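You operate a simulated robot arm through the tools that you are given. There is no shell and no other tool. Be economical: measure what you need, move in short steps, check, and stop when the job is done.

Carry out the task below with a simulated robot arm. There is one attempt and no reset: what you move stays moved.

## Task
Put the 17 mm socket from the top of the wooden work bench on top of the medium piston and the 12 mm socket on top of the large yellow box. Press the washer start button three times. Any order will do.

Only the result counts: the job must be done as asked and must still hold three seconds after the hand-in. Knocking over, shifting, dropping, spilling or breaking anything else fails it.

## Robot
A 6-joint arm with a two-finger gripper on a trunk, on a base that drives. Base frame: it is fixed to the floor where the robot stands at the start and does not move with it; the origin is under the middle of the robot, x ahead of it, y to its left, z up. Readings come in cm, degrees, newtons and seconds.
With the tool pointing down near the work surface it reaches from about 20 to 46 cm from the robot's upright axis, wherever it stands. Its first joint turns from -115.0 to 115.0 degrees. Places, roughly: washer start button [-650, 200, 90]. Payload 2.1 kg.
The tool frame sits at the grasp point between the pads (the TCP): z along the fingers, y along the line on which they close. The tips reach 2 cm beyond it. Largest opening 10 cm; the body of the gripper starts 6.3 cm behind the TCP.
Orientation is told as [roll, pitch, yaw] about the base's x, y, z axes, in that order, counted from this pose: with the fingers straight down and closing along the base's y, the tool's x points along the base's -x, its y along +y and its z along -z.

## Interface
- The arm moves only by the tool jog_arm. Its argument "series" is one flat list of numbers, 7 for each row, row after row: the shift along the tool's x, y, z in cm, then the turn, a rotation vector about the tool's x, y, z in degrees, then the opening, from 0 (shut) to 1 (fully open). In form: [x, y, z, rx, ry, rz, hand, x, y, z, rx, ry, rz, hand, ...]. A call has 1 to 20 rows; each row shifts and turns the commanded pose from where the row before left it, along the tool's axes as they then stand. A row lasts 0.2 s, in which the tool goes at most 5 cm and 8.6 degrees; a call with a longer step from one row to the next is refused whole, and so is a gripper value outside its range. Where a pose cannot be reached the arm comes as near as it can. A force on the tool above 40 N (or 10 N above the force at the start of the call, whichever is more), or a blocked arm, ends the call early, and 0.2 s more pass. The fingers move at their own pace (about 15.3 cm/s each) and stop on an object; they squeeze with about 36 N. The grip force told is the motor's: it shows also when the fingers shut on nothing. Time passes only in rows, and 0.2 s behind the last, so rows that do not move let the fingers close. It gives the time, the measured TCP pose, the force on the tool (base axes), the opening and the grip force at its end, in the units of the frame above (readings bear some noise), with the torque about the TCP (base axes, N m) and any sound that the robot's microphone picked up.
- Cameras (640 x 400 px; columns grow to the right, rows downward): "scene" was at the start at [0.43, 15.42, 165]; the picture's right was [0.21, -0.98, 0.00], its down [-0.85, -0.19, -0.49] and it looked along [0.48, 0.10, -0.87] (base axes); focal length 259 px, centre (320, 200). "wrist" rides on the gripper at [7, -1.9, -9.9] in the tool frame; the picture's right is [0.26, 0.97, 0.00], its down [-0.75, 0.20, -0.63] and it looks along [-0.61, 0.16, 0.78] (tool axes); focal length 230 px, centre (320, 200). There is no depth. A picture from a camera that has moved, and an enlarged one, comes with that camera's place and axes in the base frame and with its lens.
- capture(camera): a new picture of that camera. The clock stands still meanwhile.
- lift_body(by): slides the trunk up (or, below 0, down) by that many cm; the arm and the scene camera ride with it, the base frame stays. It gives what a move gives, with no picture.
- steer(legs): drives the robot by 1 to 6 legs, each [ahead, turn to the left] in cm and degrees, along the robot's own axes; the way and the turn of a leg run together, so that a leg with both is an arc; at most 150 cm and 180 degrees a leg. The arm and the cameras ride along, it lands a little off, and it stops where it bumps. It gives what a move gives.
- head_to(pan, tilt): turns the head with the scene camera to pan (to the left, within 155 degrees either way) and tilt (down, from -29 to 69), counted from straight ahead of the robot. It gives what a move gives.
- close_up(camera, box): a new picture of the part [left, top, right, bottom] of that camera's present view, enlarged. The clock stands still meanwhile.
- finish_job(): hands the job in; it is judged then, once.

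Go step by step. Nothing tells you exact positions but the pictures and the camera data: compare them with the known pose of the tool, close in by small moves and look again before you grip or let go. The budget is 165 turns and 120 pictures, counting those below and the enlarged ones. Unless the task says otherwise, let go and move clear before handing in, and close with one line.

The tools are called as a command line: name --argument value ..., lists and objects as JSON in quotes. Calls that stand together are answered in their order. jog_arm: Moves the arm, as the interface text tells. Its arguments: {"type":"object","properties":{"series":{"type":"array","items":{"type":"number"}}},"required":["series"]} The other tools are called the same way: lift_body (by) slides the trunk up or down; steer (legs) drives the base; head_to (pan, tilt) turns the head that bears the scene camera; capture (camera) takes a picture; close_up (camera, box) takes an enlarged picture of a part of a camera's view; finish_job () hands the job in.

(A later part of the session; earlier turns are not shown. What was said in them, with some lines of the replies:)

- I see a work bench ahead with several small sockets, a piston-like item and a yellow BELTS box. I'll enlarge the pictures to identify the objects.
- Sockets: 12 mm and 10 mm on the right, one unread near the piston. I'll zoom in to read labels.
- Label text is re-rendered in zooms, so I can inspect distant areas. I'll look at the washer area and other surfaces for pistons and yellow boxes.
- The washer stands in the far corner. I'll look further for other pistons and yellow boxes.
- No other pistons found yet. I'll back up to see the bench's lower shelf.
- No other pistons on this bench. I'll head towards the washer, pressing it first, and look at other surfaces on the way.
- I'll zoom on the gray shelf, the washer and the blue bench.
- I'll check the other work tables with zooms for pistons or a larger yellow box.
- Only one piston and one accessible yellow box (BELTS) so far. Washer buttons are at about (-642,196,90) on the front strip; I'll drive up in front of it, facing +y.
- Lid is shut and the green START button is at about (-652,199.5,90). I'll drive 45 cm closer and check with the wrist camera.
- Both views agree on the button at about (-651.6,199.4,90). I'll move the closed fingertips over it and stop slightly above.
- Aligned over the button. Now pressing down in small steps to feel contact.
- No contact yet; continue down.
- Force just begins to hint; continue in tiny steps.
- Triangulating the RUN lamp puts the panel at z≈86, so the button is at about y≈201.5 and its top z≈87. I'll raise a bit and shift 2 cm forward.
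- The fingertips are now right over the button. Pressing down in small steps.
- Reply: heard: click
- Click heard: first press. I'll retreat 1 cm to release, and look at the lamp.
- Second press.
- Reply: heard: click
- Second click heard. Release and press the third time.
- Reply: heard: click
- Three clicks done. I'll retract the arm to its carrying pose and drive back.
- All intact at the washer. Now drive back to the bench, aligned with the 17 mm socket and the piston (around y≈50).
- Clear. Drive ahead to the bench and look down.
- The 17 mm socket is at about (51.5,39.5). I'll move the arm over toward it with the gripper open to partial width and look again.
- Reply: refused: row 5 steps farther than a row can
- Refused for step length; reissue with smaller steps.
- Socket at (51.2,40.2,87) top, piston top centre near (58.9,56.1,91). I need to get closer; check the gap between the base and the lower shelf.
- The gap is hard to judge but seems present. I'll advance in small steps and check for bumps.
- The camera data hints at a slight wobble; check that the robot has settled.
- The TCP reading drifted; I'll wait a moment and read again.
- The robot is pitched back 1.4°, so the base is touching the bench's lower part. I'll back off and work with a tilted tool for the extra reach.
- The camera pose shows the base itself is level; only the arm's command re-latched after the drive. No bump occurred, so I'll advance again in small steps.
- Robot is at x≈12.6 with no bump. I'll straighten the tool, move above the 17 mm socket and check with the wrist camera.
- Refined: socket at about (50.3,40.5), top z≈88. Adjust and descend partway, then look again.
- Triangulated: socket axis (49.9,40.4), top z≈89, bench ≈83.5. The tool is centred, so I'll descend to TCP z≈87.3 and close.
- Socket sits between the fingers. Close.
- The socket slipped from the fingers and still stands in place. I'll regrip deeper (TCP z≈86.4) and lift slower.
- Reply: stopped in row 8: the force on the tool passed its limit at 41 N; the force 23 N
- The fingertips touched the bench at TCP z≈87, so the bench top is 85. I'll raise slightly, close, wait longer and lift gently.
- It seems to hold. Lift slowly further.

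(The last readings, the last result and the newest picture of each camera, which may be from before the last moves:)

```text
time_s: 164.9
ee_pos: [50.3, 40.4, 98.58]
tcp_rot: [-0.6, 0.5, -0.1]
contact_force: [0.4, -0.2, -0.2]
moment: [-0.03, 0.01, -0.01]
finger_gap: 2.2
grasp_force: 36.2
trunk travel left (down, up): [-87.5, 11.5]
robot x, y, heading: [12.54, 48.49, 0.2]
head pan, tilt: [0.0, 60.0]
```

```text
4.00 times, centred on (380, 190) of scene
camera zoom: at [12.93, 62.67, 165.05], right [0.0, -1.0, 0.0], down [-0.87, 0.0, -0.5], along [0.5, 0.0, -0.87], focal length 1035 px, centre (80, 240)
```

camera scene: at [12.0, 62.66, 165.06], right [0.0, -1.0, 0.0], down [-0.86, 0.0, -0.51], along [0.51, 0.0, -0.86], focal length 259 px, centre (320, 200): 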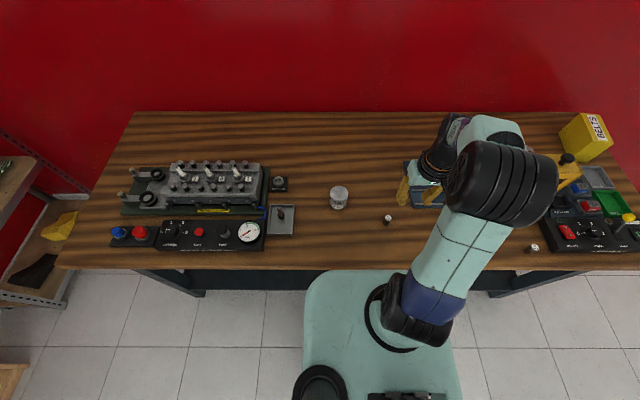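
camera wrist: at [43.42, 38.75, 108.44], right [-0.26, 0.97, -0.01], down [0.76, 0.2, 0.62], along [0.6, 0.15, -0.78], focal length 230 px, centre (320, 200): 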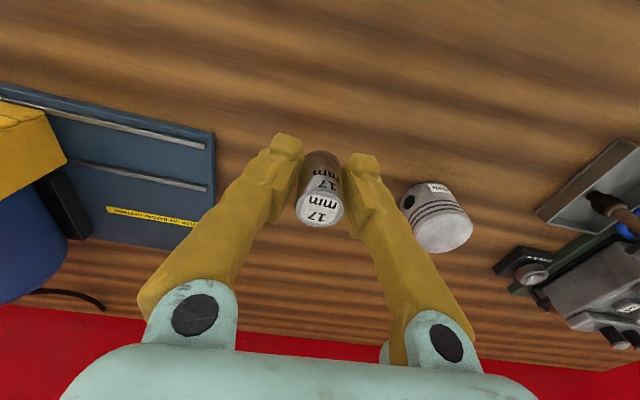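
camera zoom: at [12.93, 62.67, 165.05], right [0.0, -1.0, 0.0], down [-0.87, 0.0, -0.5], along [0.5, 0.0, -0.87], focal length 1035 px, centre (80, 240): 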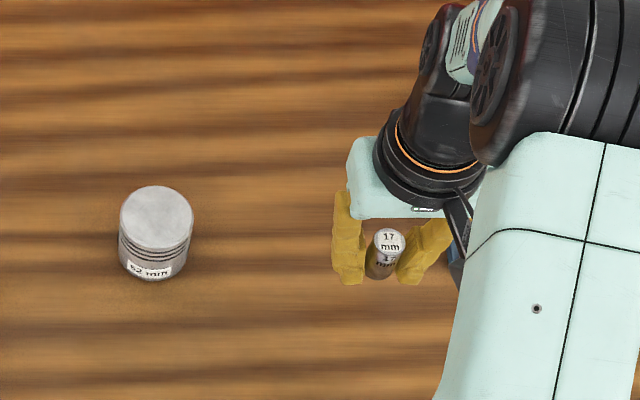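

Socket is held. Piston top centre triangulates to (57.6,56.3,90.6). Moving over it at safe height.

jog_arm --series '[0, 2, 0, 0.5, -0.4, 0, 0, -1, 3, 0, 0, 0, 0, 0, -1.5, 3, 0, 0, 0, 0, 0, -1.5, 3, 0, 0, 0, 0, 0, -1.5, 2.5, 0, 0, 0, 0, 0, -1.5, 2.3, 0, 0, 0, 0, 0, -0.3, 0, 0, 0, 0, 0, 0, 0, 0, 0, 0, 0, 0, 0]'

capture --camera "wrist"

capture --camera "scene"

```text
time_s: 166.7
ee_pos: [57.57, 56.22, 98.27]
tcp_rot: [-1.0, 0.1, 0.0]
contact_force: [-0.5, -0.1, -0.8]
moment: [-0.03, -0.02, 0.01]
finger_gap: 2.25
grasp_force: 36.2
trunk travel left (down, up): [-87.5, 11.5]
robot x, y, heading: [11.97, 48.59, -0.0]
head pan, tilt: [0.0, 60.0]
```

```text
46 pictures are left
camera wrist: at [50.67, 54.62, 108.14], right [-0.26, 0.97, -0.02], down [0.75, 0.21, 0.62], along [0.61, 0.15, -0.78], focal length 230 px, centre (320, 200)
```

wrist: 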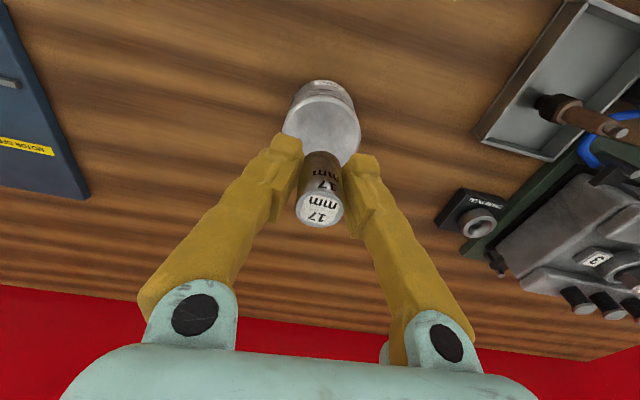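

```text
45 pictures are left
camera scene: at [12.97, 62.66, 165.05], right [0.0, -1.0, 0.0], down [-0.87, 0.0, -0.5], along [0.5, 0.0, -0.87], focal length 259 px, centre (320, 200)
```

scene: 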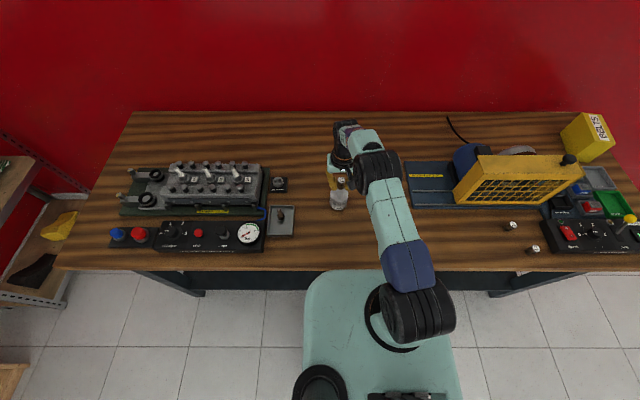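

Centred over the piston. Correct the 1° roll and descend near contact.

jog_arm --series '[0.1, 0, 1.5, -1, 0, 0, 0, 0, 0, 1.5, 0, 0, 0, 0, 0, 0, 1.3, 0, 0, 0, 0, 0, 0, 0.7, 0, 0, 0, 0, 0, 0, 0, 0, 0, 0, 0]'

capture --camera "wrist"

close_up --camera "scene" --box '[310, 165, 370, 215]'

```text
time_s: 167.9
ee_pos: [57.66, 56.24, 93.16]
tcp_rot: [0.0, 0.1, -0.1]
contact_force: [0.3, -0.4, -0.8]
moment: [0.0, 0.0, -0.01]
finger_gap: 2.2
grasp_force: 36.2
trunk travel left (down, up): [-87.5, 11.5]
robot x, y, heading: [12.46, 48.66, -0.2]
head pan, tilt: [0.0, 60.0]
```

```text
44 pictures are left
camera wrist: at [50.64, 54.44, 103.11], right [-0.26, 0.97, 0.0], down [0.75, 0.2, 0.63], along [0.61, 0.16, -0.78], focal length 230 px, centre (320, 200)
```

wrist: 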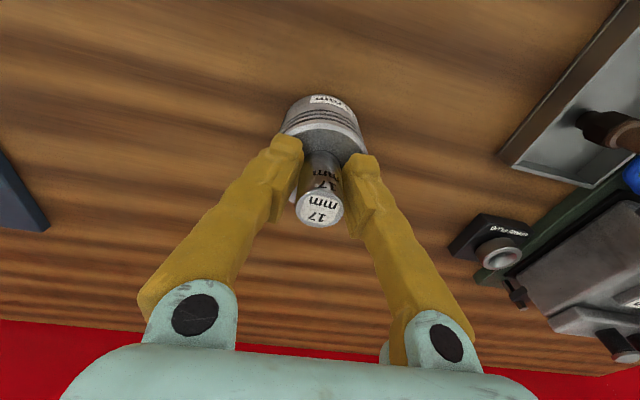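

```text
8.00 times, centred on (340, 190) of scene
camera zoom: at [12.97, 62.68, 165.05], right [0.0, -1.0, 0.0], down [-0.87, 0.0, -0.5], along [0.5, 0.0, -0.87], focal length 2070 px, centre (160, 280)
```

zoom: 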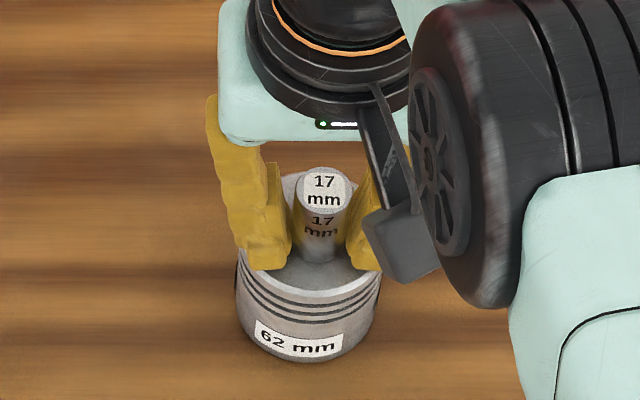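

Nearly there; shift 0.5 cm forward and 0.2 left, then lower to contact.

jog_arm --series '[-0.5, 0.2, 0, 0, 0, 0, 0, 0, 0, 0.2, 0, 0, 0, 0, 0, 0, 0.15, 0, 0, 0, 0]'

jog_arm --series '[0, 0, 0.1, 0, 0, 0, 0, 0, 0, 0.1, 0, 0, 0, 0]'

```text
time_s: 168.7
ee_pos: [58.04, 56.33, 93.14]
tcp_rot: [0.1, -0.3, -0.2]
contact_force: [3.4, 1.7, 20.6]
moment: [-0.13, 0.08, 0.02]
finger_gap: 2.21
grasp_force: 35.9
trunk travel left (down, up): [-87.5, 11.5]
robot x, y, heading: [12.49, 48.89, 0.3]
head pan, tilt: [0.0, 60.0]
```

```text
time_s: 169.3
ee_pos: [58.04, 56.47, 93.08]
tcp_rot: [0.1, -0.6, -0.1]
contact_force: [-3.7, 0.1, 16.2]
moment: [-0.04, 0.26, -0.03]
finger_gap: 2.21
grasp_force: 35.6
trunk travel left (down, up): [-87.5, 11.5]
robot x, y, heading: [12.33, 48.29, 0.2]
head pan, tilt: [0.0, 60.0]
stopped in row 2: the force on the tool passed its limit at 41 N (the readings are from after the stop); the commanded pose is now the measured one
```

In contact. Relieve the load slightly and open.

jog_arm --series '[0, 0, -0.12, 0, 0.4, 0, 0]'

jog_arm --series '[0, 0, 0, 0, 0, 0, 0.25, 0, 0, 0, 0, 0, 0, 0.35, 0, 0, 0, 0, 0, 0, 0.35]'

close_up --camera "scene" --box '[310, 165, 370, 215]'

```text
time_s: 169.7
ee_pos: [58.03, 56.53, 93.16]
tcp_rot: [0.0, -0.1, -0.1]
contact_force: [-3.3, 0.2, 12.9]
moment: [-0.04, 0.21, 0.0]
finger_gap: 2.24
grasp_force: 36.1
trunk travel left (down, up): [-87.5, 11.5]
robot x, y, heading: [12.83, 48.55, 0.0]
head pan, tilt: [0.0, 60.0]
```

```text
time_s: 170.5
ee_pos: [58.18, 56.56, 93.16]
tcp_rot: [0.1, -0.2, -0.1]
contact_force: [0.4, 3.8, 16.3]
moment: [0.0, 0.01, 0.03]
finger_gap: 3.02
grasp_force: 0.1
trunk travel left (down, up): [-87.5, 11.5]
robot x, y, heading: [12.43, 48.83, 0.0]
head pan, tilt: [0.0, 60.0]
```

```text
8.00 times, centred on (340, 190) of scene
camera zoom: at [12.57, 62.77, 165.05], right [0.0, -1.0, 0.0], down [-0.86, 0.0, -0.5], along [0.5, 0.0, -0.86], focal length 2070 px, centre (160, 280)
```

zoom: 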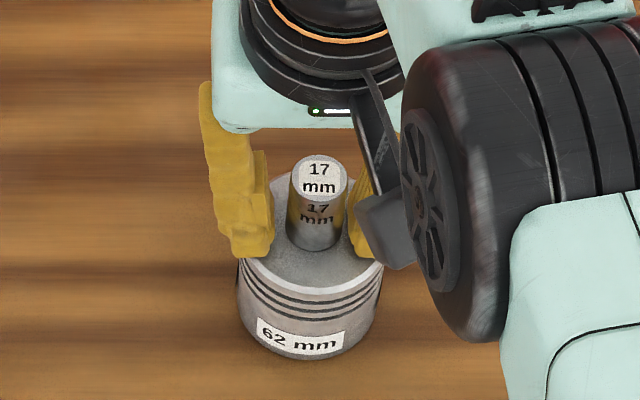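

Socket stands on the piston; the fingers press the piston's top slightly. Raise straight up.

jog_arm --series '[0, 0, -0.5, 0, 0, 0, 0.35, 0, 0, -1, 0, 0, 0, 0.45, 0, 0, -3, 0, 0, 0, 0.45, 0, 0, -4, 0, 0, 0, 0.45, 0, 0, -4, 0, 0, 0, 0.45, 0, 0, 0, 0, 0, 0, 0.45]'

close_up --camera "scene" --box '[310, 165, 370, 215]'

capture --camera "wrist"

```text
time_s: 171.9
ee_pos: [58.42, 56.43, 105.5]
tcp_rot: [0.2, 0.1, -0.1]
contact_force: [0.1, 0.1, 0.5]
moment: [-0.03, -0.01, 0.0]
finger_gap: 4.52
grasp_force: 0.0
trunk travel left (down, up): [-87.5, 11.5]
robot x, y, heading: [11.88, 48.59, 0.5]
head pan, tilt: [0.0, 60.0]
```

```text
8.00 times, centred on (340, 190) of scene
camera zoom: at [13.01, 62.69, 165.05], right [0.0, -1.0, 0.0], down [-0.87, 0.0, -0.5], along [0.5, 0.0, -0.87], focal length 2070 px, centre (160, 280)
```

zoom: 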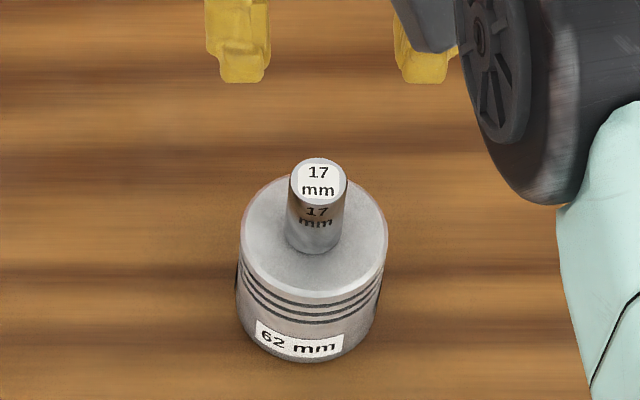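

```text
40 pictures are left
camera wrist: at [51.38, 54.7, 115.32], right [-0.26, 0.97, 0.0], down [0.75, 0.2, 0.63], along [0.61, 0.16, -0.78], focal length 230 px, centre (320, 200)
```

wrist: 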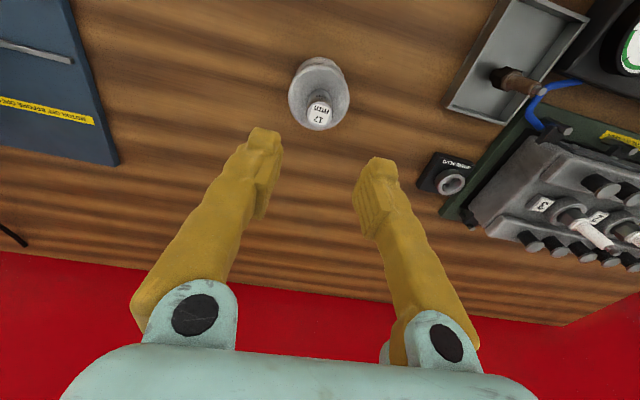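

The 17 mm socket stands on the piston. Now retract the arm, back off, and shift right to line up with the 12 mm socket (about (47.5,0.3)).

jog_arm --series '[0, 0, -4, 0, 0, 0, 0.45, 4, 0, -2, 0, 0, 0, 0.45, 4.5, 0, 0, 0, 0, 0, 0.45, 4.5, 0, 0, 0, 0, 0, 0.45, 4.5, -1, 0, 0, 0, 0, 0.45, 4.5, -2, 0, 0, 0, 0, 0.45, 0, 0, 0, 0, 0, 0, 0.45]'

steer --legs '[[-30, 0], [0, -90], [44, 0], [0, 90], [22, 0]]'

jog_arm --series '[0, 0, 0, 0, 0, 0, 0.45, 0, 0, 0, 0, 0, 0, 0.45, 0, 0, 0, 0, 0, 0, 0.45]'

capture --camera "scene"

```text
time_s: 173.5
ee_pos: [36.61, 53.54, 111.52]
tcp_rot: [0.1, 0.0, -0.1]
contact_force: [-0.6, -0.1, -0.1]
moment: [0.0, 0.01, 0.01]
finger_gap: 4.52
grasp_force: 0.0
trunk travel left (down, up): [-87.5, 11.5]
robot x, y, heading: [12.57, 48.68, 0.0]
head pan, tilt: [0.0, 60.0]
```

```text
time_s: 186.8
ee_pos: [28.9, 9.75, 111.53]
tcp_rot: [0.1, 0.0, 0.7]
contact_force: [0.5, 0.1, 0.7]
moment: [0.01, -0.01, -0.01]
finger_gap: 4.51
grasp_force: 0.1
trunk travel left (down, up): [-87.5, 11.5]
robot x, y, heading: [4.91, 4.45, 0.8]
head pan, tilt: [0.0, 60.0]
```

```text
time_s: 187.6
ee_pos: [29.33, 9.8, 111.44]
tcp_rot: [0.1, 0.1, 0.6]
contact_force: [-0.6, 0.2, 0.3]
moment: [-0.01, 0.03, 0.04]
finger_gap: 4.52
grasp_force: 0.1
trunk travel left (down, up): [-87.5, 11.5]
robot x, y, heading: [5.52, 4.69, 0.9]
head pan, tilt: [0.0, 60.0]
```

```text
39 pictures are left
camera scene: at [5.61, 18.62, 165.05], right [0.02, -1.0, 0.0], down [-0.87, -0.01, -0.5], along [0.5, 0.01, -0.87], focal length 259 px, centre (320, 200)
```

scene: 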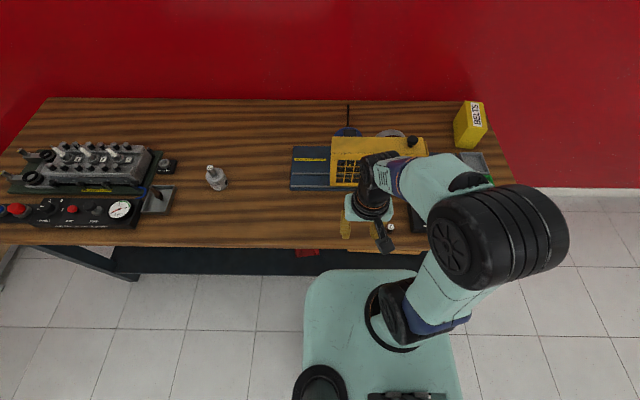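

Now move the arm toward the 12 mm socket and look with the wrist camera.

jog_arm --series '[-3, -2, 0, 0, 0, -0.6, 0.45, -3, -2, 0, 0, 0, 0, 0.45, -3, -2, 0, 0, 0, 0, 0.45, -3, -2, 0, 0, 0, 0, 0.45, -2, -1.5, 3, 0, 0, 0, 0.45, 0, 0, 4, 0, 0, 0, 0.45, 0, 0, 0, 0, 0, 0, 0.45]'

capture --camera "wrist"

capture --camera "scene"

```text
time_s: 189.2
ee_pos: [43.32, 0.53, 104.48]
tcp_rot: [0.2, 0.0, 1.1]
contact_force: [0.5, 0.5, 0.3]
moment: [0.01, 0.03, 0.02]
finger_gap: 4.48
grasp_force: 0.0
trunk travel left (down, up): [-87.5, 11.5]
robot x, y, heading: [5.05, 4.51, 1.1]
head pan, tilt: [0.0, 60.0]
```

```text
38 pictures are left
camera wrist: at [36.42, -1.36, 114.36], right [-0.28, 0.96, 0.0], down [0.75, 0.22, 0.63], along [0.6, 0.18, -0.78], focal length 230 px, centre (320, 200)
```

wrist: 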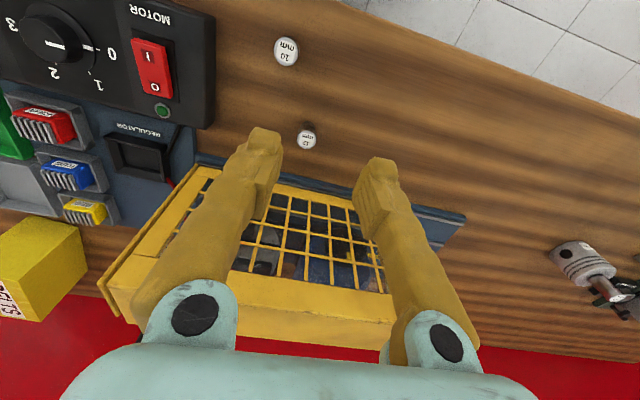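

```text
37 pictures are left
camera scene: at [5.49, 18.61, 165.05], right [0.02, -1.0, 0.0], down [-0.87, -0.01, -0.5], along [0.5, 0.01, -0.87], focal length 259 px, centre (320, 200)
```

scene: 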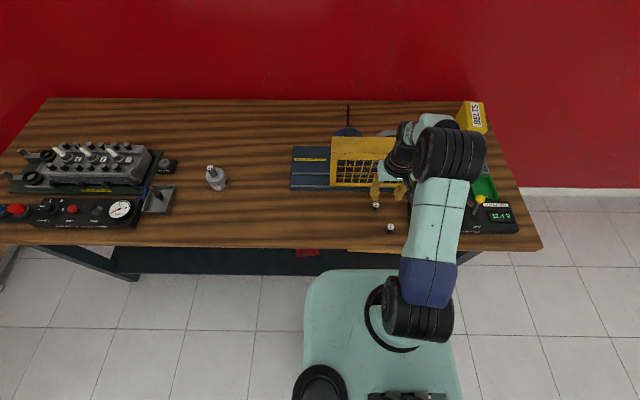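

12 mm socket at (48.3,0.4), top z≈87.5. Move above it and descend partway.

jog_arm --series '[-2.5, 0, 0, 0, 0, 1.1, 0.4, -2.4, 0, 0, 0, 0, 0, 0.4, 0, 0, 4, 0, 0, 0, 0.4, 0, 0, 4, 0, 0, 0, 0.4, 0, 0, 3, 0, 0, 0, 0.4, 0, 0, 0, 0, 0, 0, 0.4]'

capture --camera "wrist"

close_up --camera "scene" --box '[330, 150, 430, 230]'

```text
time_s: 190.6
ee_pos: [47.94, 0.69, 93.39]
tcp_rot: [0.1, 0.1, 0.2]
contact_force: [-0.3, -0.7, -0.7]
moment: [0.01, 0.02, 0.01]
finger_gap: 4.01
grasp_force: 0.0
trunk travel left (down, up): [-87.5, 11.5]
robot x, y, heading: [5.22, 4.67, 1.0]
head pan, tilt: [0.0, 60.0]
```

```text
36 pictures are left
camera wrist: at [41.14, -1.22, 103.32], right [-0.26, 0.97, 0.0], down [0.75, 0.2, 0.63], along [0.61, 0.17, -0.78], focal length 230 px, centre (320, 200)
```

wrist: 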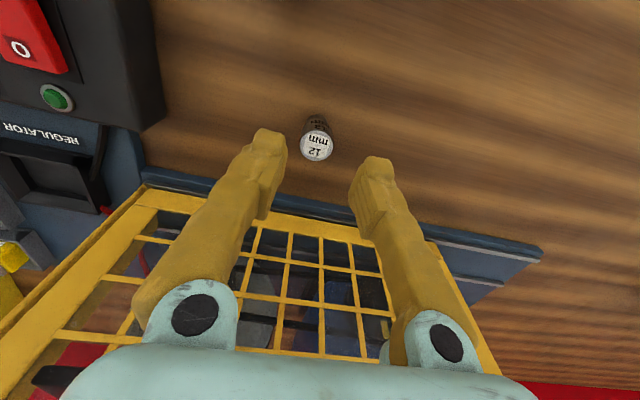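

```text
5.00 times, centred on (380, 190) of scene
camera zoom: at [5.5, 18.6, 165.05], right [0.02, -1.0, 0.0], down [-0.87, -0.01, -0.5], along [0.5, 0.01, -0.87], focal length 1294 px, centre (20, 250)
```

zoom: 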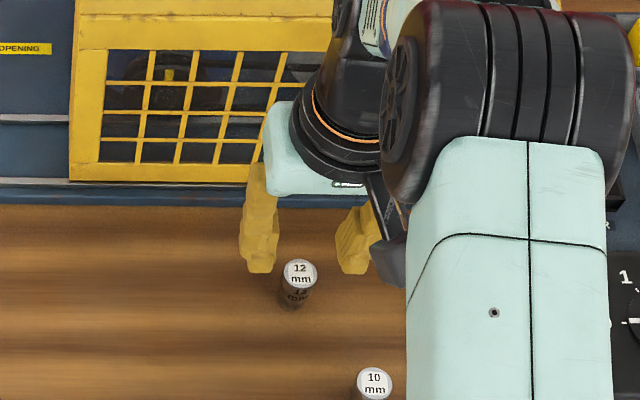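

Aligned within 3 mm. Descend to TCP z≈87.3 and grip.

jog_arm --series '[-0.3, -0.1, 2, 0, 0, 0, 0.4, 0, 0, 2, 0, 0, 0, 0.4, 0, 0, 1.3, 0, 0, 0, 0.4, 0, 0, 0.75, 0, 0, 0, 0.4, 0, 0, 0, 0, 0, 0, 0.4]'

capture --camera "wrist"

```text
time_s: 191.8
ee_pos: [48.51, 0.63, 87.44]
tcp_rot: [0.1, 0.2, 0.1]
contact_force: [-0.2, 0.4, -0.4]
moment: [0.01, 0.03, 0.0]
finger_gap: 4.01
grasp_force: 0.1
trunk travel left (down, up): [-87.5, 11.5]
robot x, y, heading: [4.94, 4.58, 0.9]
head pan, tilt: [0.0, 60.0]
```

```text
34 pictures are left
camera wrist: at [41.47, -1.3, 97.28], right [-0.26, 0.97, 0.0], down [0.75, 0.2, 0.63], along [0.61, 0.17, -0.78], focal length 230 px, centre (320, 200)
```

wrist: 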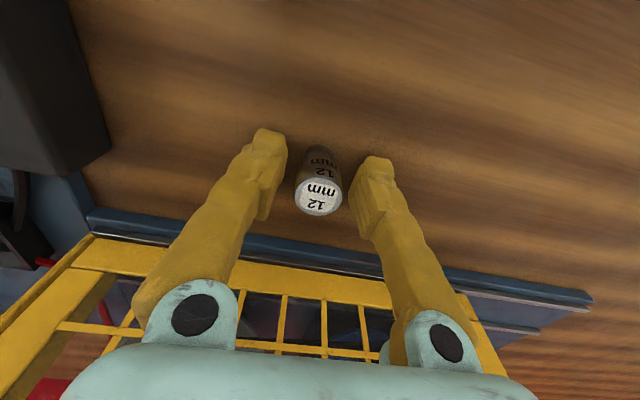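

Good alignment. Close and lift gently.

jog_arm --series '[0.1, 0, 0.15, 0, 0, 0, 0.4, 0, 0, 0, 0, 0, 0, 0.28, 0, 0, 0, 0, 0, 0, 0.1, 0, 0, 0, 0, 0, 0, 0, 0, 0, 0, 0, 0, 0, 0, 0, 0, 0, 0, 0, 0, 0, 0, 0, 0, 0, 0, 0, 0]'

jog_arm --series '[0, 0, -0.2, 0, 0, 0, 0, 0, 0, -0.3, 0, 0, 0, 0, 0, 0, -0.5, 0, 0, 0, 0, 0, 0, -0.8, 0, 0, 0, 0, 0, 0, -1, 0, 0, 0, 0, 0, 0, -1.2, 0, 0, 0, 0, 0, 0, -1.5, 0, 0, 0, 0, 0, 0, -1.5, 0, 0, 0, 0]'

capture --camera "wrist"

```text
time_s: 193.4
ee_pos: [48.32, 0.43, 87.18]
tcp_rot: [0.1, 0.1, 0.0]
contact_force: [0.7, 0.1, -0.4]
moment: [0.0, 0.01, 0.0]
finger_gap: 1.63
grasp_force: 35.9
trunk travel left (down, up): [-87.5, 11.5]
robot x, y, heading: [5.47, 4.47, 1.0]
head pan, tilt: [0.0, 60.0]
```

```text
time_s: 195.2
ee_pos: [48.4, 0.48, 94.24]
tcp_rot: [0.1, 0.1, 0.1]
contact_force: [-0.2, 0.2, -0.7]
moment: [0.0, 0.01, 0.02]
finger_gap: 1.63
grasp_force: 36.2
trunk travel left (down, up): [-87.5, 11.5]
robot x, y, heading: [5.31, 4.69, 1.2]
head pan, tilt: [0.0, 60.0]
```

```text
33 pictures are left
camera wrist: at [41.39, -1.29, 104.22], right [-0.26, 0.97, 0.0], down [0.75, 0.2, 0.63], along [0.61, 0.17, -0.78], focal length 230 px, centre (320, 200)
```

wrist: 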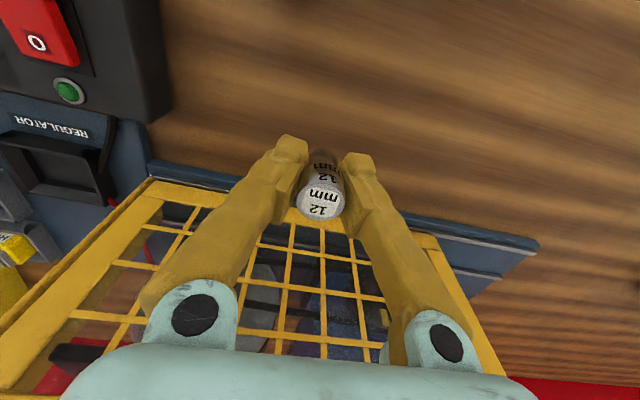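

The 12 mm socket is held. Raise and retract before driving.

jog_arm --series '[0, 0, -2, 0, 0, 0, 0, 0, 0, -2.5, 0, 0, 0, 0, 0, 0, -2.5, 0, 0, 0, 0, 0, 0, -2.5, 0, 0, 0, 0, 0, 0, -2.5, 0, 0, 0, 0, 1, 0, -2.5, 0, 0, 0, 0, 2, 0, -2, 0, 0, 0, 0, 2.5, 0, -2, 0, 0, 0, 0, 2.5, 0, 0, 0, 0, 0, 0, 2.5, 0, 0, 0, 0, 0, 0, 2.5, 0, 0, 0, 0, 0, 0, 2.5, 0, 0, 0, 0, 0, 0, 1.5, 0, 0, 0, 0, 0, 0]'

close_up --camera "scene" --box '[400, 60, 560, 260]'

capture --camera "wrist"

```text
time_s: 198.0
ee_pos: [31.31, 0.37, 112.75]
tcp_rot: [0.0, 0.0, 0.2]
contact_force: [-0.1, 0.2, -0.5]
moment: [0.01, 0.0, -0.02]
finger_gap: 1.63
grasp_force: 35.8
trunk travel left (down, up): [-87.5, 11.5]
robot x, y, heading: [5.08, 4.49, 0.8]
head pan, tilt: [0.0, 60.0]
```

```text
2.00 times, centred on (480, 160) of scene
camera zoom: at [5.47, 18.61, 165.05], right [0.02, -1.0, 0.0], down [-0.87, -0.01, -0.5], along [0.5, 0.01, -0.87], focal length 518 px, centre (0, 280)
```

zoom: 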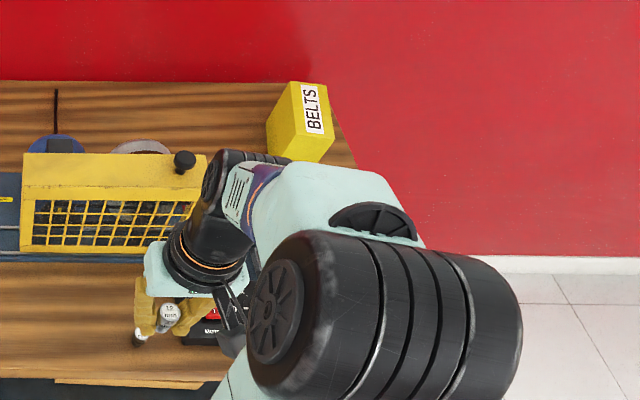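

```text
31 pictures are left
camera wrist: at [24.39, -1.38, 122.63], right [-0.26, 0.97, 0.0], down [0.75, 0.2, 0.63], along [0.61, 0.16, -0.78], focal length 230 px, centre (320, 200)
```

wrist: 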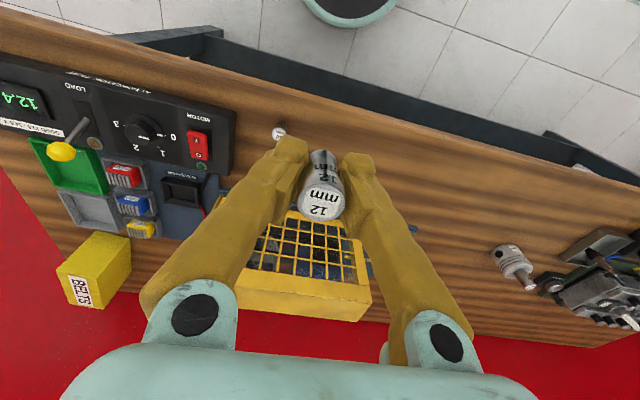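

BELTS box top triangulates to (81.4,-38.5,97). It's out of reach from the front, so I'll drive round to the bench's right end and face +y.

steer --legs '[[-35, 0], [0, -91], [110, 0]]'

head_to --pan 90 --tilt 30

capture --camera "scene"

```text
time_s: 209.4
ee_pos: [-34.04, -132.63, 112.77]
tcp_rot: [0.1, 0.1, -90.2]
contact_force: [0.7, -0.1, -0.3]
moment: [-0.02, 0.01, 0.03]
finger_gap: 1.62
grasp_force: 35.9
trunk travel left (down, up): [-87.5, 11.5]
robot x, y, heading: [-29.53, -106.31, -89.3]
head pan, tilt: [0.0, 60.0]
```

```text
time_s: 211.1
ee_pos: [-34.08, -132.82, 112.76]
tcp_rot: [0.1, 0.0, -90.2]
contact_force: [-0.2, 1.1, -1.4]
moment: [0.04, 0.0, 0.01]
finger_gap: 1.62
grasp_force: 35.9
trunk travel left (down, up): [-87.5, 11.5]
robot x, y, heading: [-29.58, -106.58, -89.6]
head pan, tilt: [90.0, 30.0]
```

```text
30 pictures are left
camera scene: at [-6.88, -100.33, 169.26], right [0.01, -1.0, 0.0], down [-0.5, 0.0, -0.87], along [0.87, 0.01, -0.5], focal length 259 px, centre (320, 200)
```

scene: 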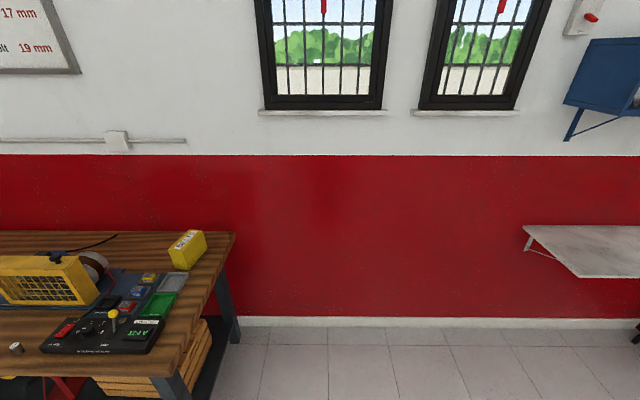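

The floor is clear. Continue to the bench end and face +y.

steer --legs '[[0, 89.5], [92, 0], [0, 90], [18, 0]]'

head_to --pan -10 --tilt 55

capture --camera "scene"

capture --camera "wrist"

```text
time_s: 224.7
ee_pos: [68.19, -63.1, 112.84]
tcp_rot: [0.1, 0.0, 89.1]
contact_force: [-0.5, -0.3, -0.9]
moment: [0.04, 0.03, 0.05]
finger_gap: 1.67
grasp_force: 36.0
trunk travel left (down, up): [-87.5, 11.5]
robot x, y, heading: [63.85, -89.23, 89.8]
head pan, tilt: [90.0, 30.0]
```

```text
time_s: 226.4
ee_pos: [68.29, -62.95, 112.8]
tcp_rot: [0.2, 0.1, 89.0]
contact_force: [0.5, 0.9, -1.2]
moment: [-0.01, -0.02, -0.01]
finger_gap: 1.63
grasp_force: 36.0
trunk travel left (down, up): [-87.5, 11.5]
robot x, y, heading: [63.57, -88.76, 90.0]
head pan, tilt: [-10.0, 55.0]
```

```text
29 pictures are left
camera scene: at [50.89, -88.0, 165.66], right [0.98, -0.17, 0.0], down [-0.14, -0.81, -0.57], along [0.1, 0.56, -0.82], focal length 259 px, centre (320, 200)
```

scene: 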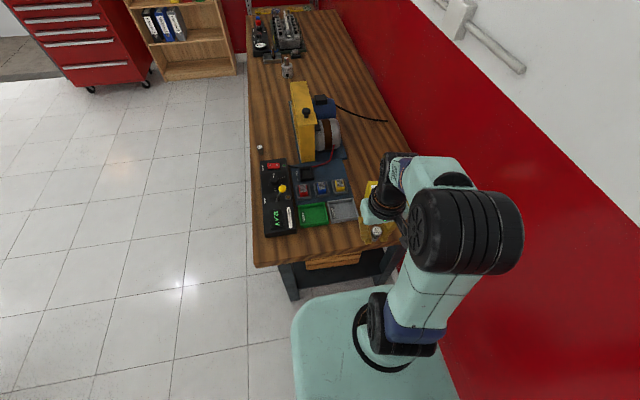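

```text
28 pictures are left
camera wrist: at [70.03, -69.84, 122.62], right [-0.97, -0.24, 0.0], down [-0.19, 0.75, 0.63], along [-0.15, 0.61, -0.78], focal length 230 px, centre (320, 200)
```

wrist: 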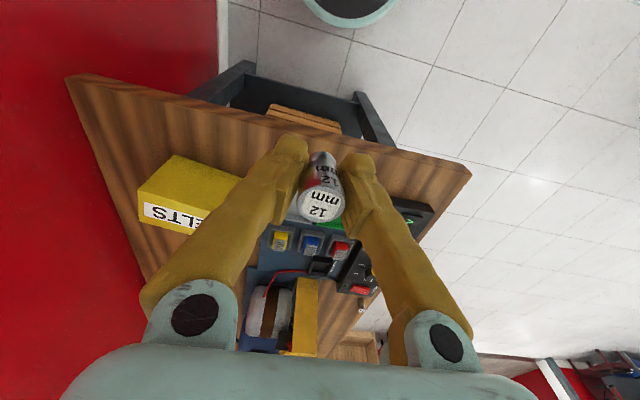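

I see the box from the end. Drive 11 cm closer, then approach its top with the arm.

steer --legs '[[11, 0]]'

jog_arm --series '[0, 0, 0, 0, 0, 0, 0, 0, 0, 0, 0, 0, 0, 0, 0, 0, 0, 0, 0, 0, 0]'

capture --camera "wrist"

capture --camera "scene"

```text
time_s: 227.6
ee_pos: [68.36, -53.31, 113.09]
tcp_rot: [0.2, -0.7, 89.1]
contact_force: [-0.3, -0.1, 0.5]
moment: [-0.01, -0.02, 0.04]
finger_gap: 1.66
grasp_force: 36.1
trunk travel left (down, up): [-87.5, 11.5]
robot x, y, heading: [63.72, -78.32, 89.9]
head pan, tilt: [-10.0, 55.0]
```

```text
time_s: 228.4
ee_pos: [68.22, -52.18, 112.88]
tcp_rot: [0.1, 0.1, 89.1]
contact_force: [-0.1, -0.3, -1.6]
moment: [-0.02, -0.04, 0.0]
finger_gap: 1.65
grasp_force: 36.0
trunk travel left (down, up): [-87.5, 11.5]
robot x, y, heading: [63.96, -78.2, 89.9]
head pan, tilt: [-10.0, 55.0]
```

```text
27 pictures are left
camera wrist: at [70.04, -59.16, 122.68], right [-0.97, -0.24, 0.0], down [-0.19, 0.75, 0.63], along [-0.15, 0.61, -0.78], focal length 230 px, centre (320, 200)
```

wrist: 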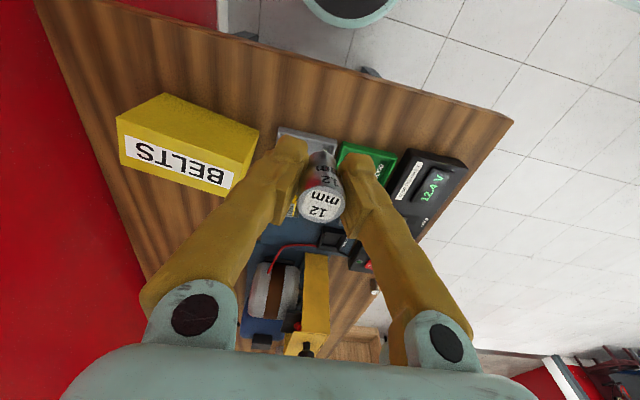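

```text
26 pictures are left
camera scene: at [50.92, -77.05, 165.66], right [0.98, -0.18, 0.0], down [-0.14, -0.81, -0.57], along [0.1, 0.56, -0.82], focal length 259 px, centre (320, 200)
```

scene: 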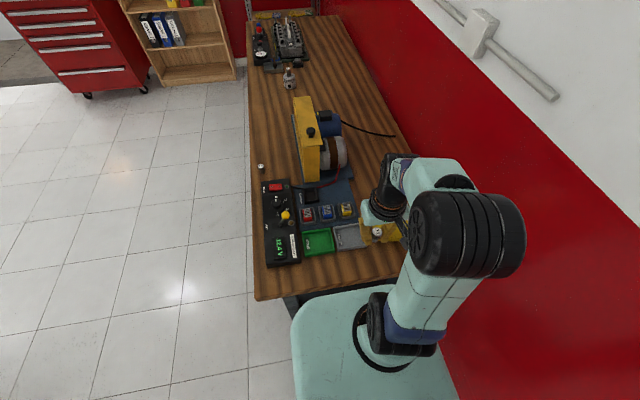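

The label face is the top: centre (84,-40.1), z≈95.5, about 14.5×6.3 cm. Move above it and look.

jog_arm --series '[-1.75, -2.15, 0, 0, 0, 0, 0, -1.75, -2.15, 0, 0, 0, 0, 0, -1.75, -2.15, 0, 0, 0, 0, 0, -1.75, -2.15, 0, 0, 0, 0, 0, -1.75, -2.15, 0, 0, 0, 0, 0, -1.75, -2.15, 0, 0, 0, 0, 0, -1.75, -2.15, 0, 0, 0, 0, 0, 0, 0, 2, 0, 0, 0, 0, 0, 0, 2, 0, 0, 0, 0, 0, 0, 2, 0, 0, 0, 0, 0, 0, 2, 0, 0, 0, 0, 0, 0, 0, 0, 0, 0, 0]'

capture --camera "wrist"

capture --camera "scene"

```text
time_s: 231.0
ee_pos: [83.49, -40.23, 104.81]
tcp_rot: [0.2, 0.0, 89.1]
contact_force: [-0.8, 0.2, -0.5]
moment: [0.01, 0.0, 0.0]
finger_gap: 1.65
grasp_force: 36.2
trunk travel left (down, up): [-87.5, 11.5]
robot x, y, heading: [63.58, -78.2, 89.7]
head pan, tilt: [-10.0, 55.0]
```

```text
25 pictures are left
camera wrist: at [85.25, -47.16, 114.65], right [-0.97, -0.24, 0.0], down [-0.19, 0.75, 0.63], along [-0.15, 0.61, -0.78], focal length 230 px, centre (320, 200)
```

wrist: 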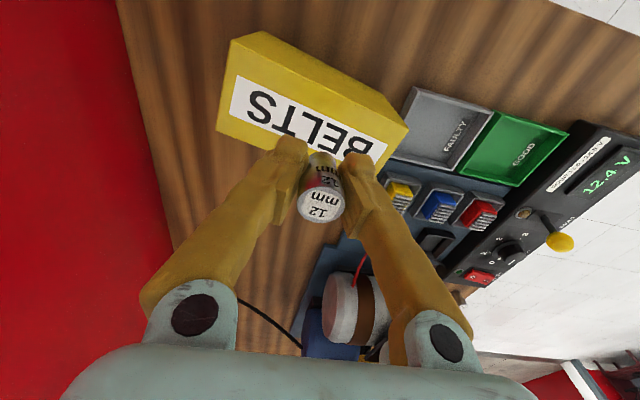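

```text
24 pictures are left
camera scene: at [50.92, -77.04, 165.66], right [0.98, -0.18, 0.0], down [-0.14, -0.81, -0.57], along [0.1, 0.56, -0.82], focal length 259 px, centre (320, 200)
```

scene: 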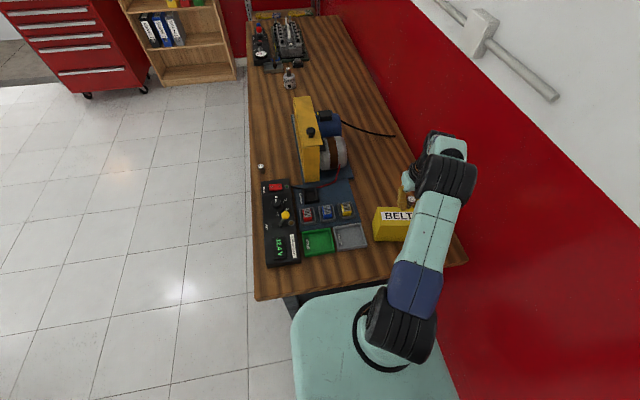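

Consistent: box top centre ≈(84.2,-40). Descend to just above the top and check.

jog_arm --series '[0, -0.4, 1.5, 0, 0, 0, 0, 0, 0, 1.5, 0, 0, 0, 0, 0, 0, 1.3, 0, 0, 0, 0, 0, 0, 1, 0, 0, 0, 0, 0, 0, 0, 0, 0, 0, 0]'

capture --camera "wrist"

close_up --camera "scene" --box '[360, 170, 440, 250]'

```text
time_s: 232.2
ee_pos: [83.93, -40.12, 99.54]
tcp_rot: [0.0, -0.1, 89.1]
contact_force: [-0.1, -0.3, -0.9]
moment: [0.0, -0.03, 0.0]
finger_gap: 1.65
grasp_force: 36.0
trunk travel left (down, up): [-87.5, 11.5]
robot x, y, heading: [63.85, -77.78, 89.9]
head pan, tilt: [-10.0, 55.0]
```

```text
23 pictures are left
camera wrist: at [85.63, -47.11, 109.34], right [-0.97, -0.24, 0.0], down [-0.19, 0.75, 0.63], along [-0.15, 0.61, -0.78], focal length 230 px, centre (320, 200)
```

wrist: 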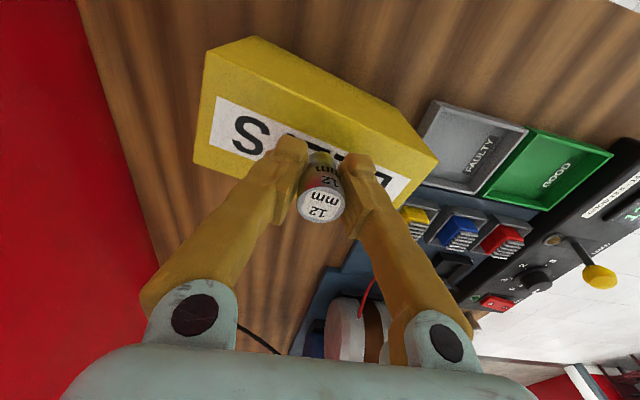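

```text
5.00 times, centred on (400, 210) of scene
camera zoom: at [50.93, -77.03, 165.66], right [0.98, -0.18, 0.0], down [-0.14, -0.81, -0.57], along [0.1, 0.56, -0.82], focal length 1294 px, centre (-80, 150)
```

zoom: 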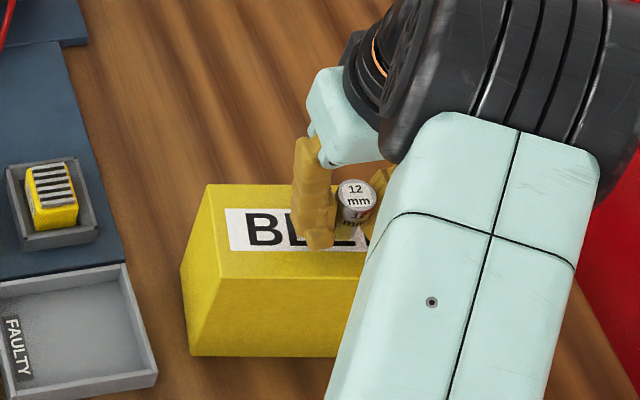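

Right over the middle of the box top. Lower slowly to contact.

jog_arm --series '[0, 0, 0.5, 0, 0, 0, 0, 0, 0, 0.4, 0, 0, 0, 0, 0, 0, 0.3, 0, 0, 0, 0]'

jog_arm --series '[0, 0, 0.15, 0, 0, 0, 0, 0, 0, 0.15, 0, 0, 0, 0]'

```text
time_s: 233.0
ee_pos: [83.98, -40.24, 98.22]
tcp_rot: [0.1, -0.1, 89.0]
contact_force: [0.7, -0.5, -1.6]
moment: [-0.01, 0.0, -0.04]
finger_gap: 1.65
grasp_force: 36.1
trunk travel left (down, up): [-87.5, 11.5]
robot x, y, heading: [63.58, -78.15, 89.9]
head pan, tilt: [-10.0, 55.0]
```

```text
time_s: 233.6
ee_pos: [83.82, -40.26, 98.09]
tcp_rot: [-0.1, -0.4, 89.2]
contact_force: [0.7, 2.0, 12.7]
moment: [0.01, -0.03, -0.01]
finger_gap: 1.66
grasp_force: 35.9
trunk travel left (down, up): [-87.5, 11.5]
robot x, y, heading: [63.85, -78.62, 89.6]
head pan, tilt: [-10.0, 55.0]
```

Contact made (12.7 N up). Relieve slightly, open gently and rise.

jog_arm --series '[0, 0, -0.08, 0, 0, 0, 0, 0, 0, 0, 0, 0, 0, 0.19, 0, 0, 0, 0, 0, 0, 0.25, 0, 0, 0, 0, 0, 0, 0.3]'

capture --camera "wrist"

```text
time_s: 234.6
ee_pos: [83.99, -40.18, 98.08]
tcp_rot: [0.2, 0.0, 89.1]
contact_force: [0.7, -0.5, 1.2]
moment: [-0.03, -0.03, -0.02]
finger_gap: 3.0
grasp_force: 0.0
trunk travel left (down, up): [-87.5, 11.5]
robot x, y, heading: [63.82, -78.08, 89.6]
head pan, tilt: [-10.0, 55.0]
```

```text
21 pictures are left
camera wrist: at [85.66, -47.1, 107.94], right [-0.97, -0.24, 0.0], down [-0.19, 0.75, 0.63], along [-0.15, 0.61, -0.78], focal length 230 px, centre (320, 200)
```

wrist: 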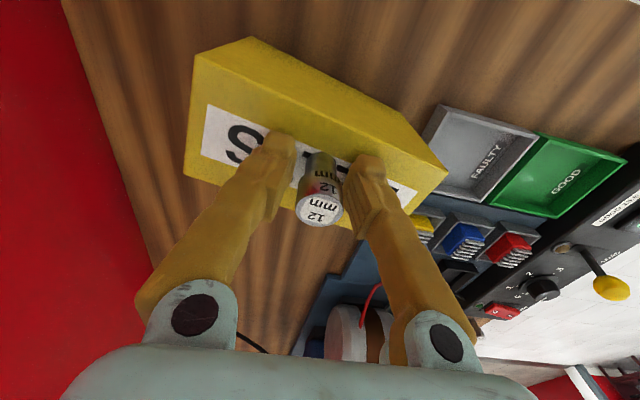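

Socket is released and standing. Rise straight up.

jog_arm --series '[0, 0, -0.5, 0, 0, 0, 0.35, 0, 0, -1.5, 0, 0, 0, 0.4, 0, 0, -3, 0, 0, 0, 0.4, 0, 0, -4, 0, 0, 0, 0.4, 0, 0, -4, 0, 0, 0, 0.4, 0, 0, 0, 0, 0, 0, 0.4]'

capture --camera "wrist"

close_up --camera "scene" --box '[240, 40, 440, 280]'

```text
time_s: 236.0
ee_pos: [84.05, -40.21, 111.08]
tcp_rot: [0.1, 0.0, 89.1]
contact_force: [0.5, -0.2, 0.1]
moment: [0.02, 0.0, 0.0]
finger_gap: 4.0
grasp_force: 0.0
trunk travel left (down, up): [-87.5, 11.5]
robot x, y, heading: [63.64, -78.03, 90.1]
head pan, tilt: [-10.0, 55.0]
```

```text
20 pictures are left
camera wrist: at [85.77, -47.12, 121.02], right [-0.97, -0.24, 0.0], down [-0.19, 0.75, 0.63], along [-0.15, 0.61, -0.78], focal length 230 px, centre (320, 200)
```

wrist: 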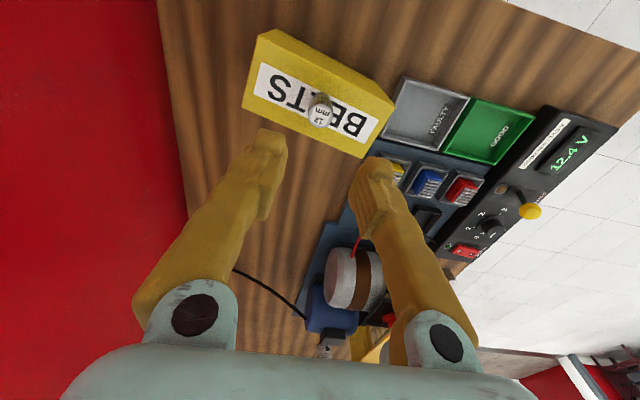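

```text
1.67 times, centred on (340, 160) of scene
camera zoom: at [50.95, -77.0, 165.66], right [0.98, -0.18, 0.0], down [-0.14, -0.81, -0.57], along [0.1, 0.56, -0.82], focal length 431 px, centre (287, 267)
```

zoom: 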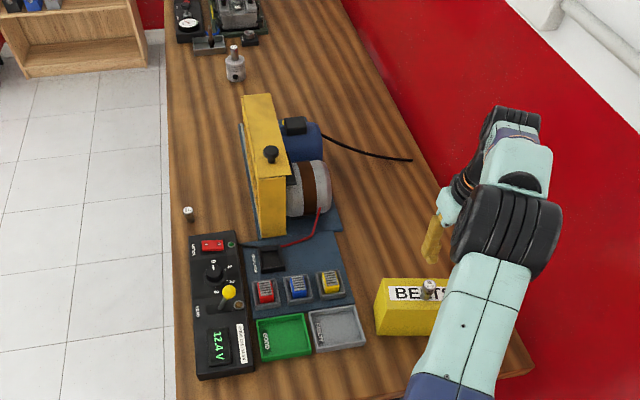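

Both sockets stand where asked, the start button clicked three times, and the gripper is clear. Handing in.

finish_job

```text
The job is handed in.
```

The job is handed in: the 17 mm socket stands on the piston, the 12 mm socket stands on the yellow BELTS box, and the washer start button was pressed three times, with a click heard each time. Two readings were mine: I took the bench's 62 mm piston as the medium one because I found no other. I took BELTS as the large yellow box because it looked bigger than the FAN BELT box on the shelf.
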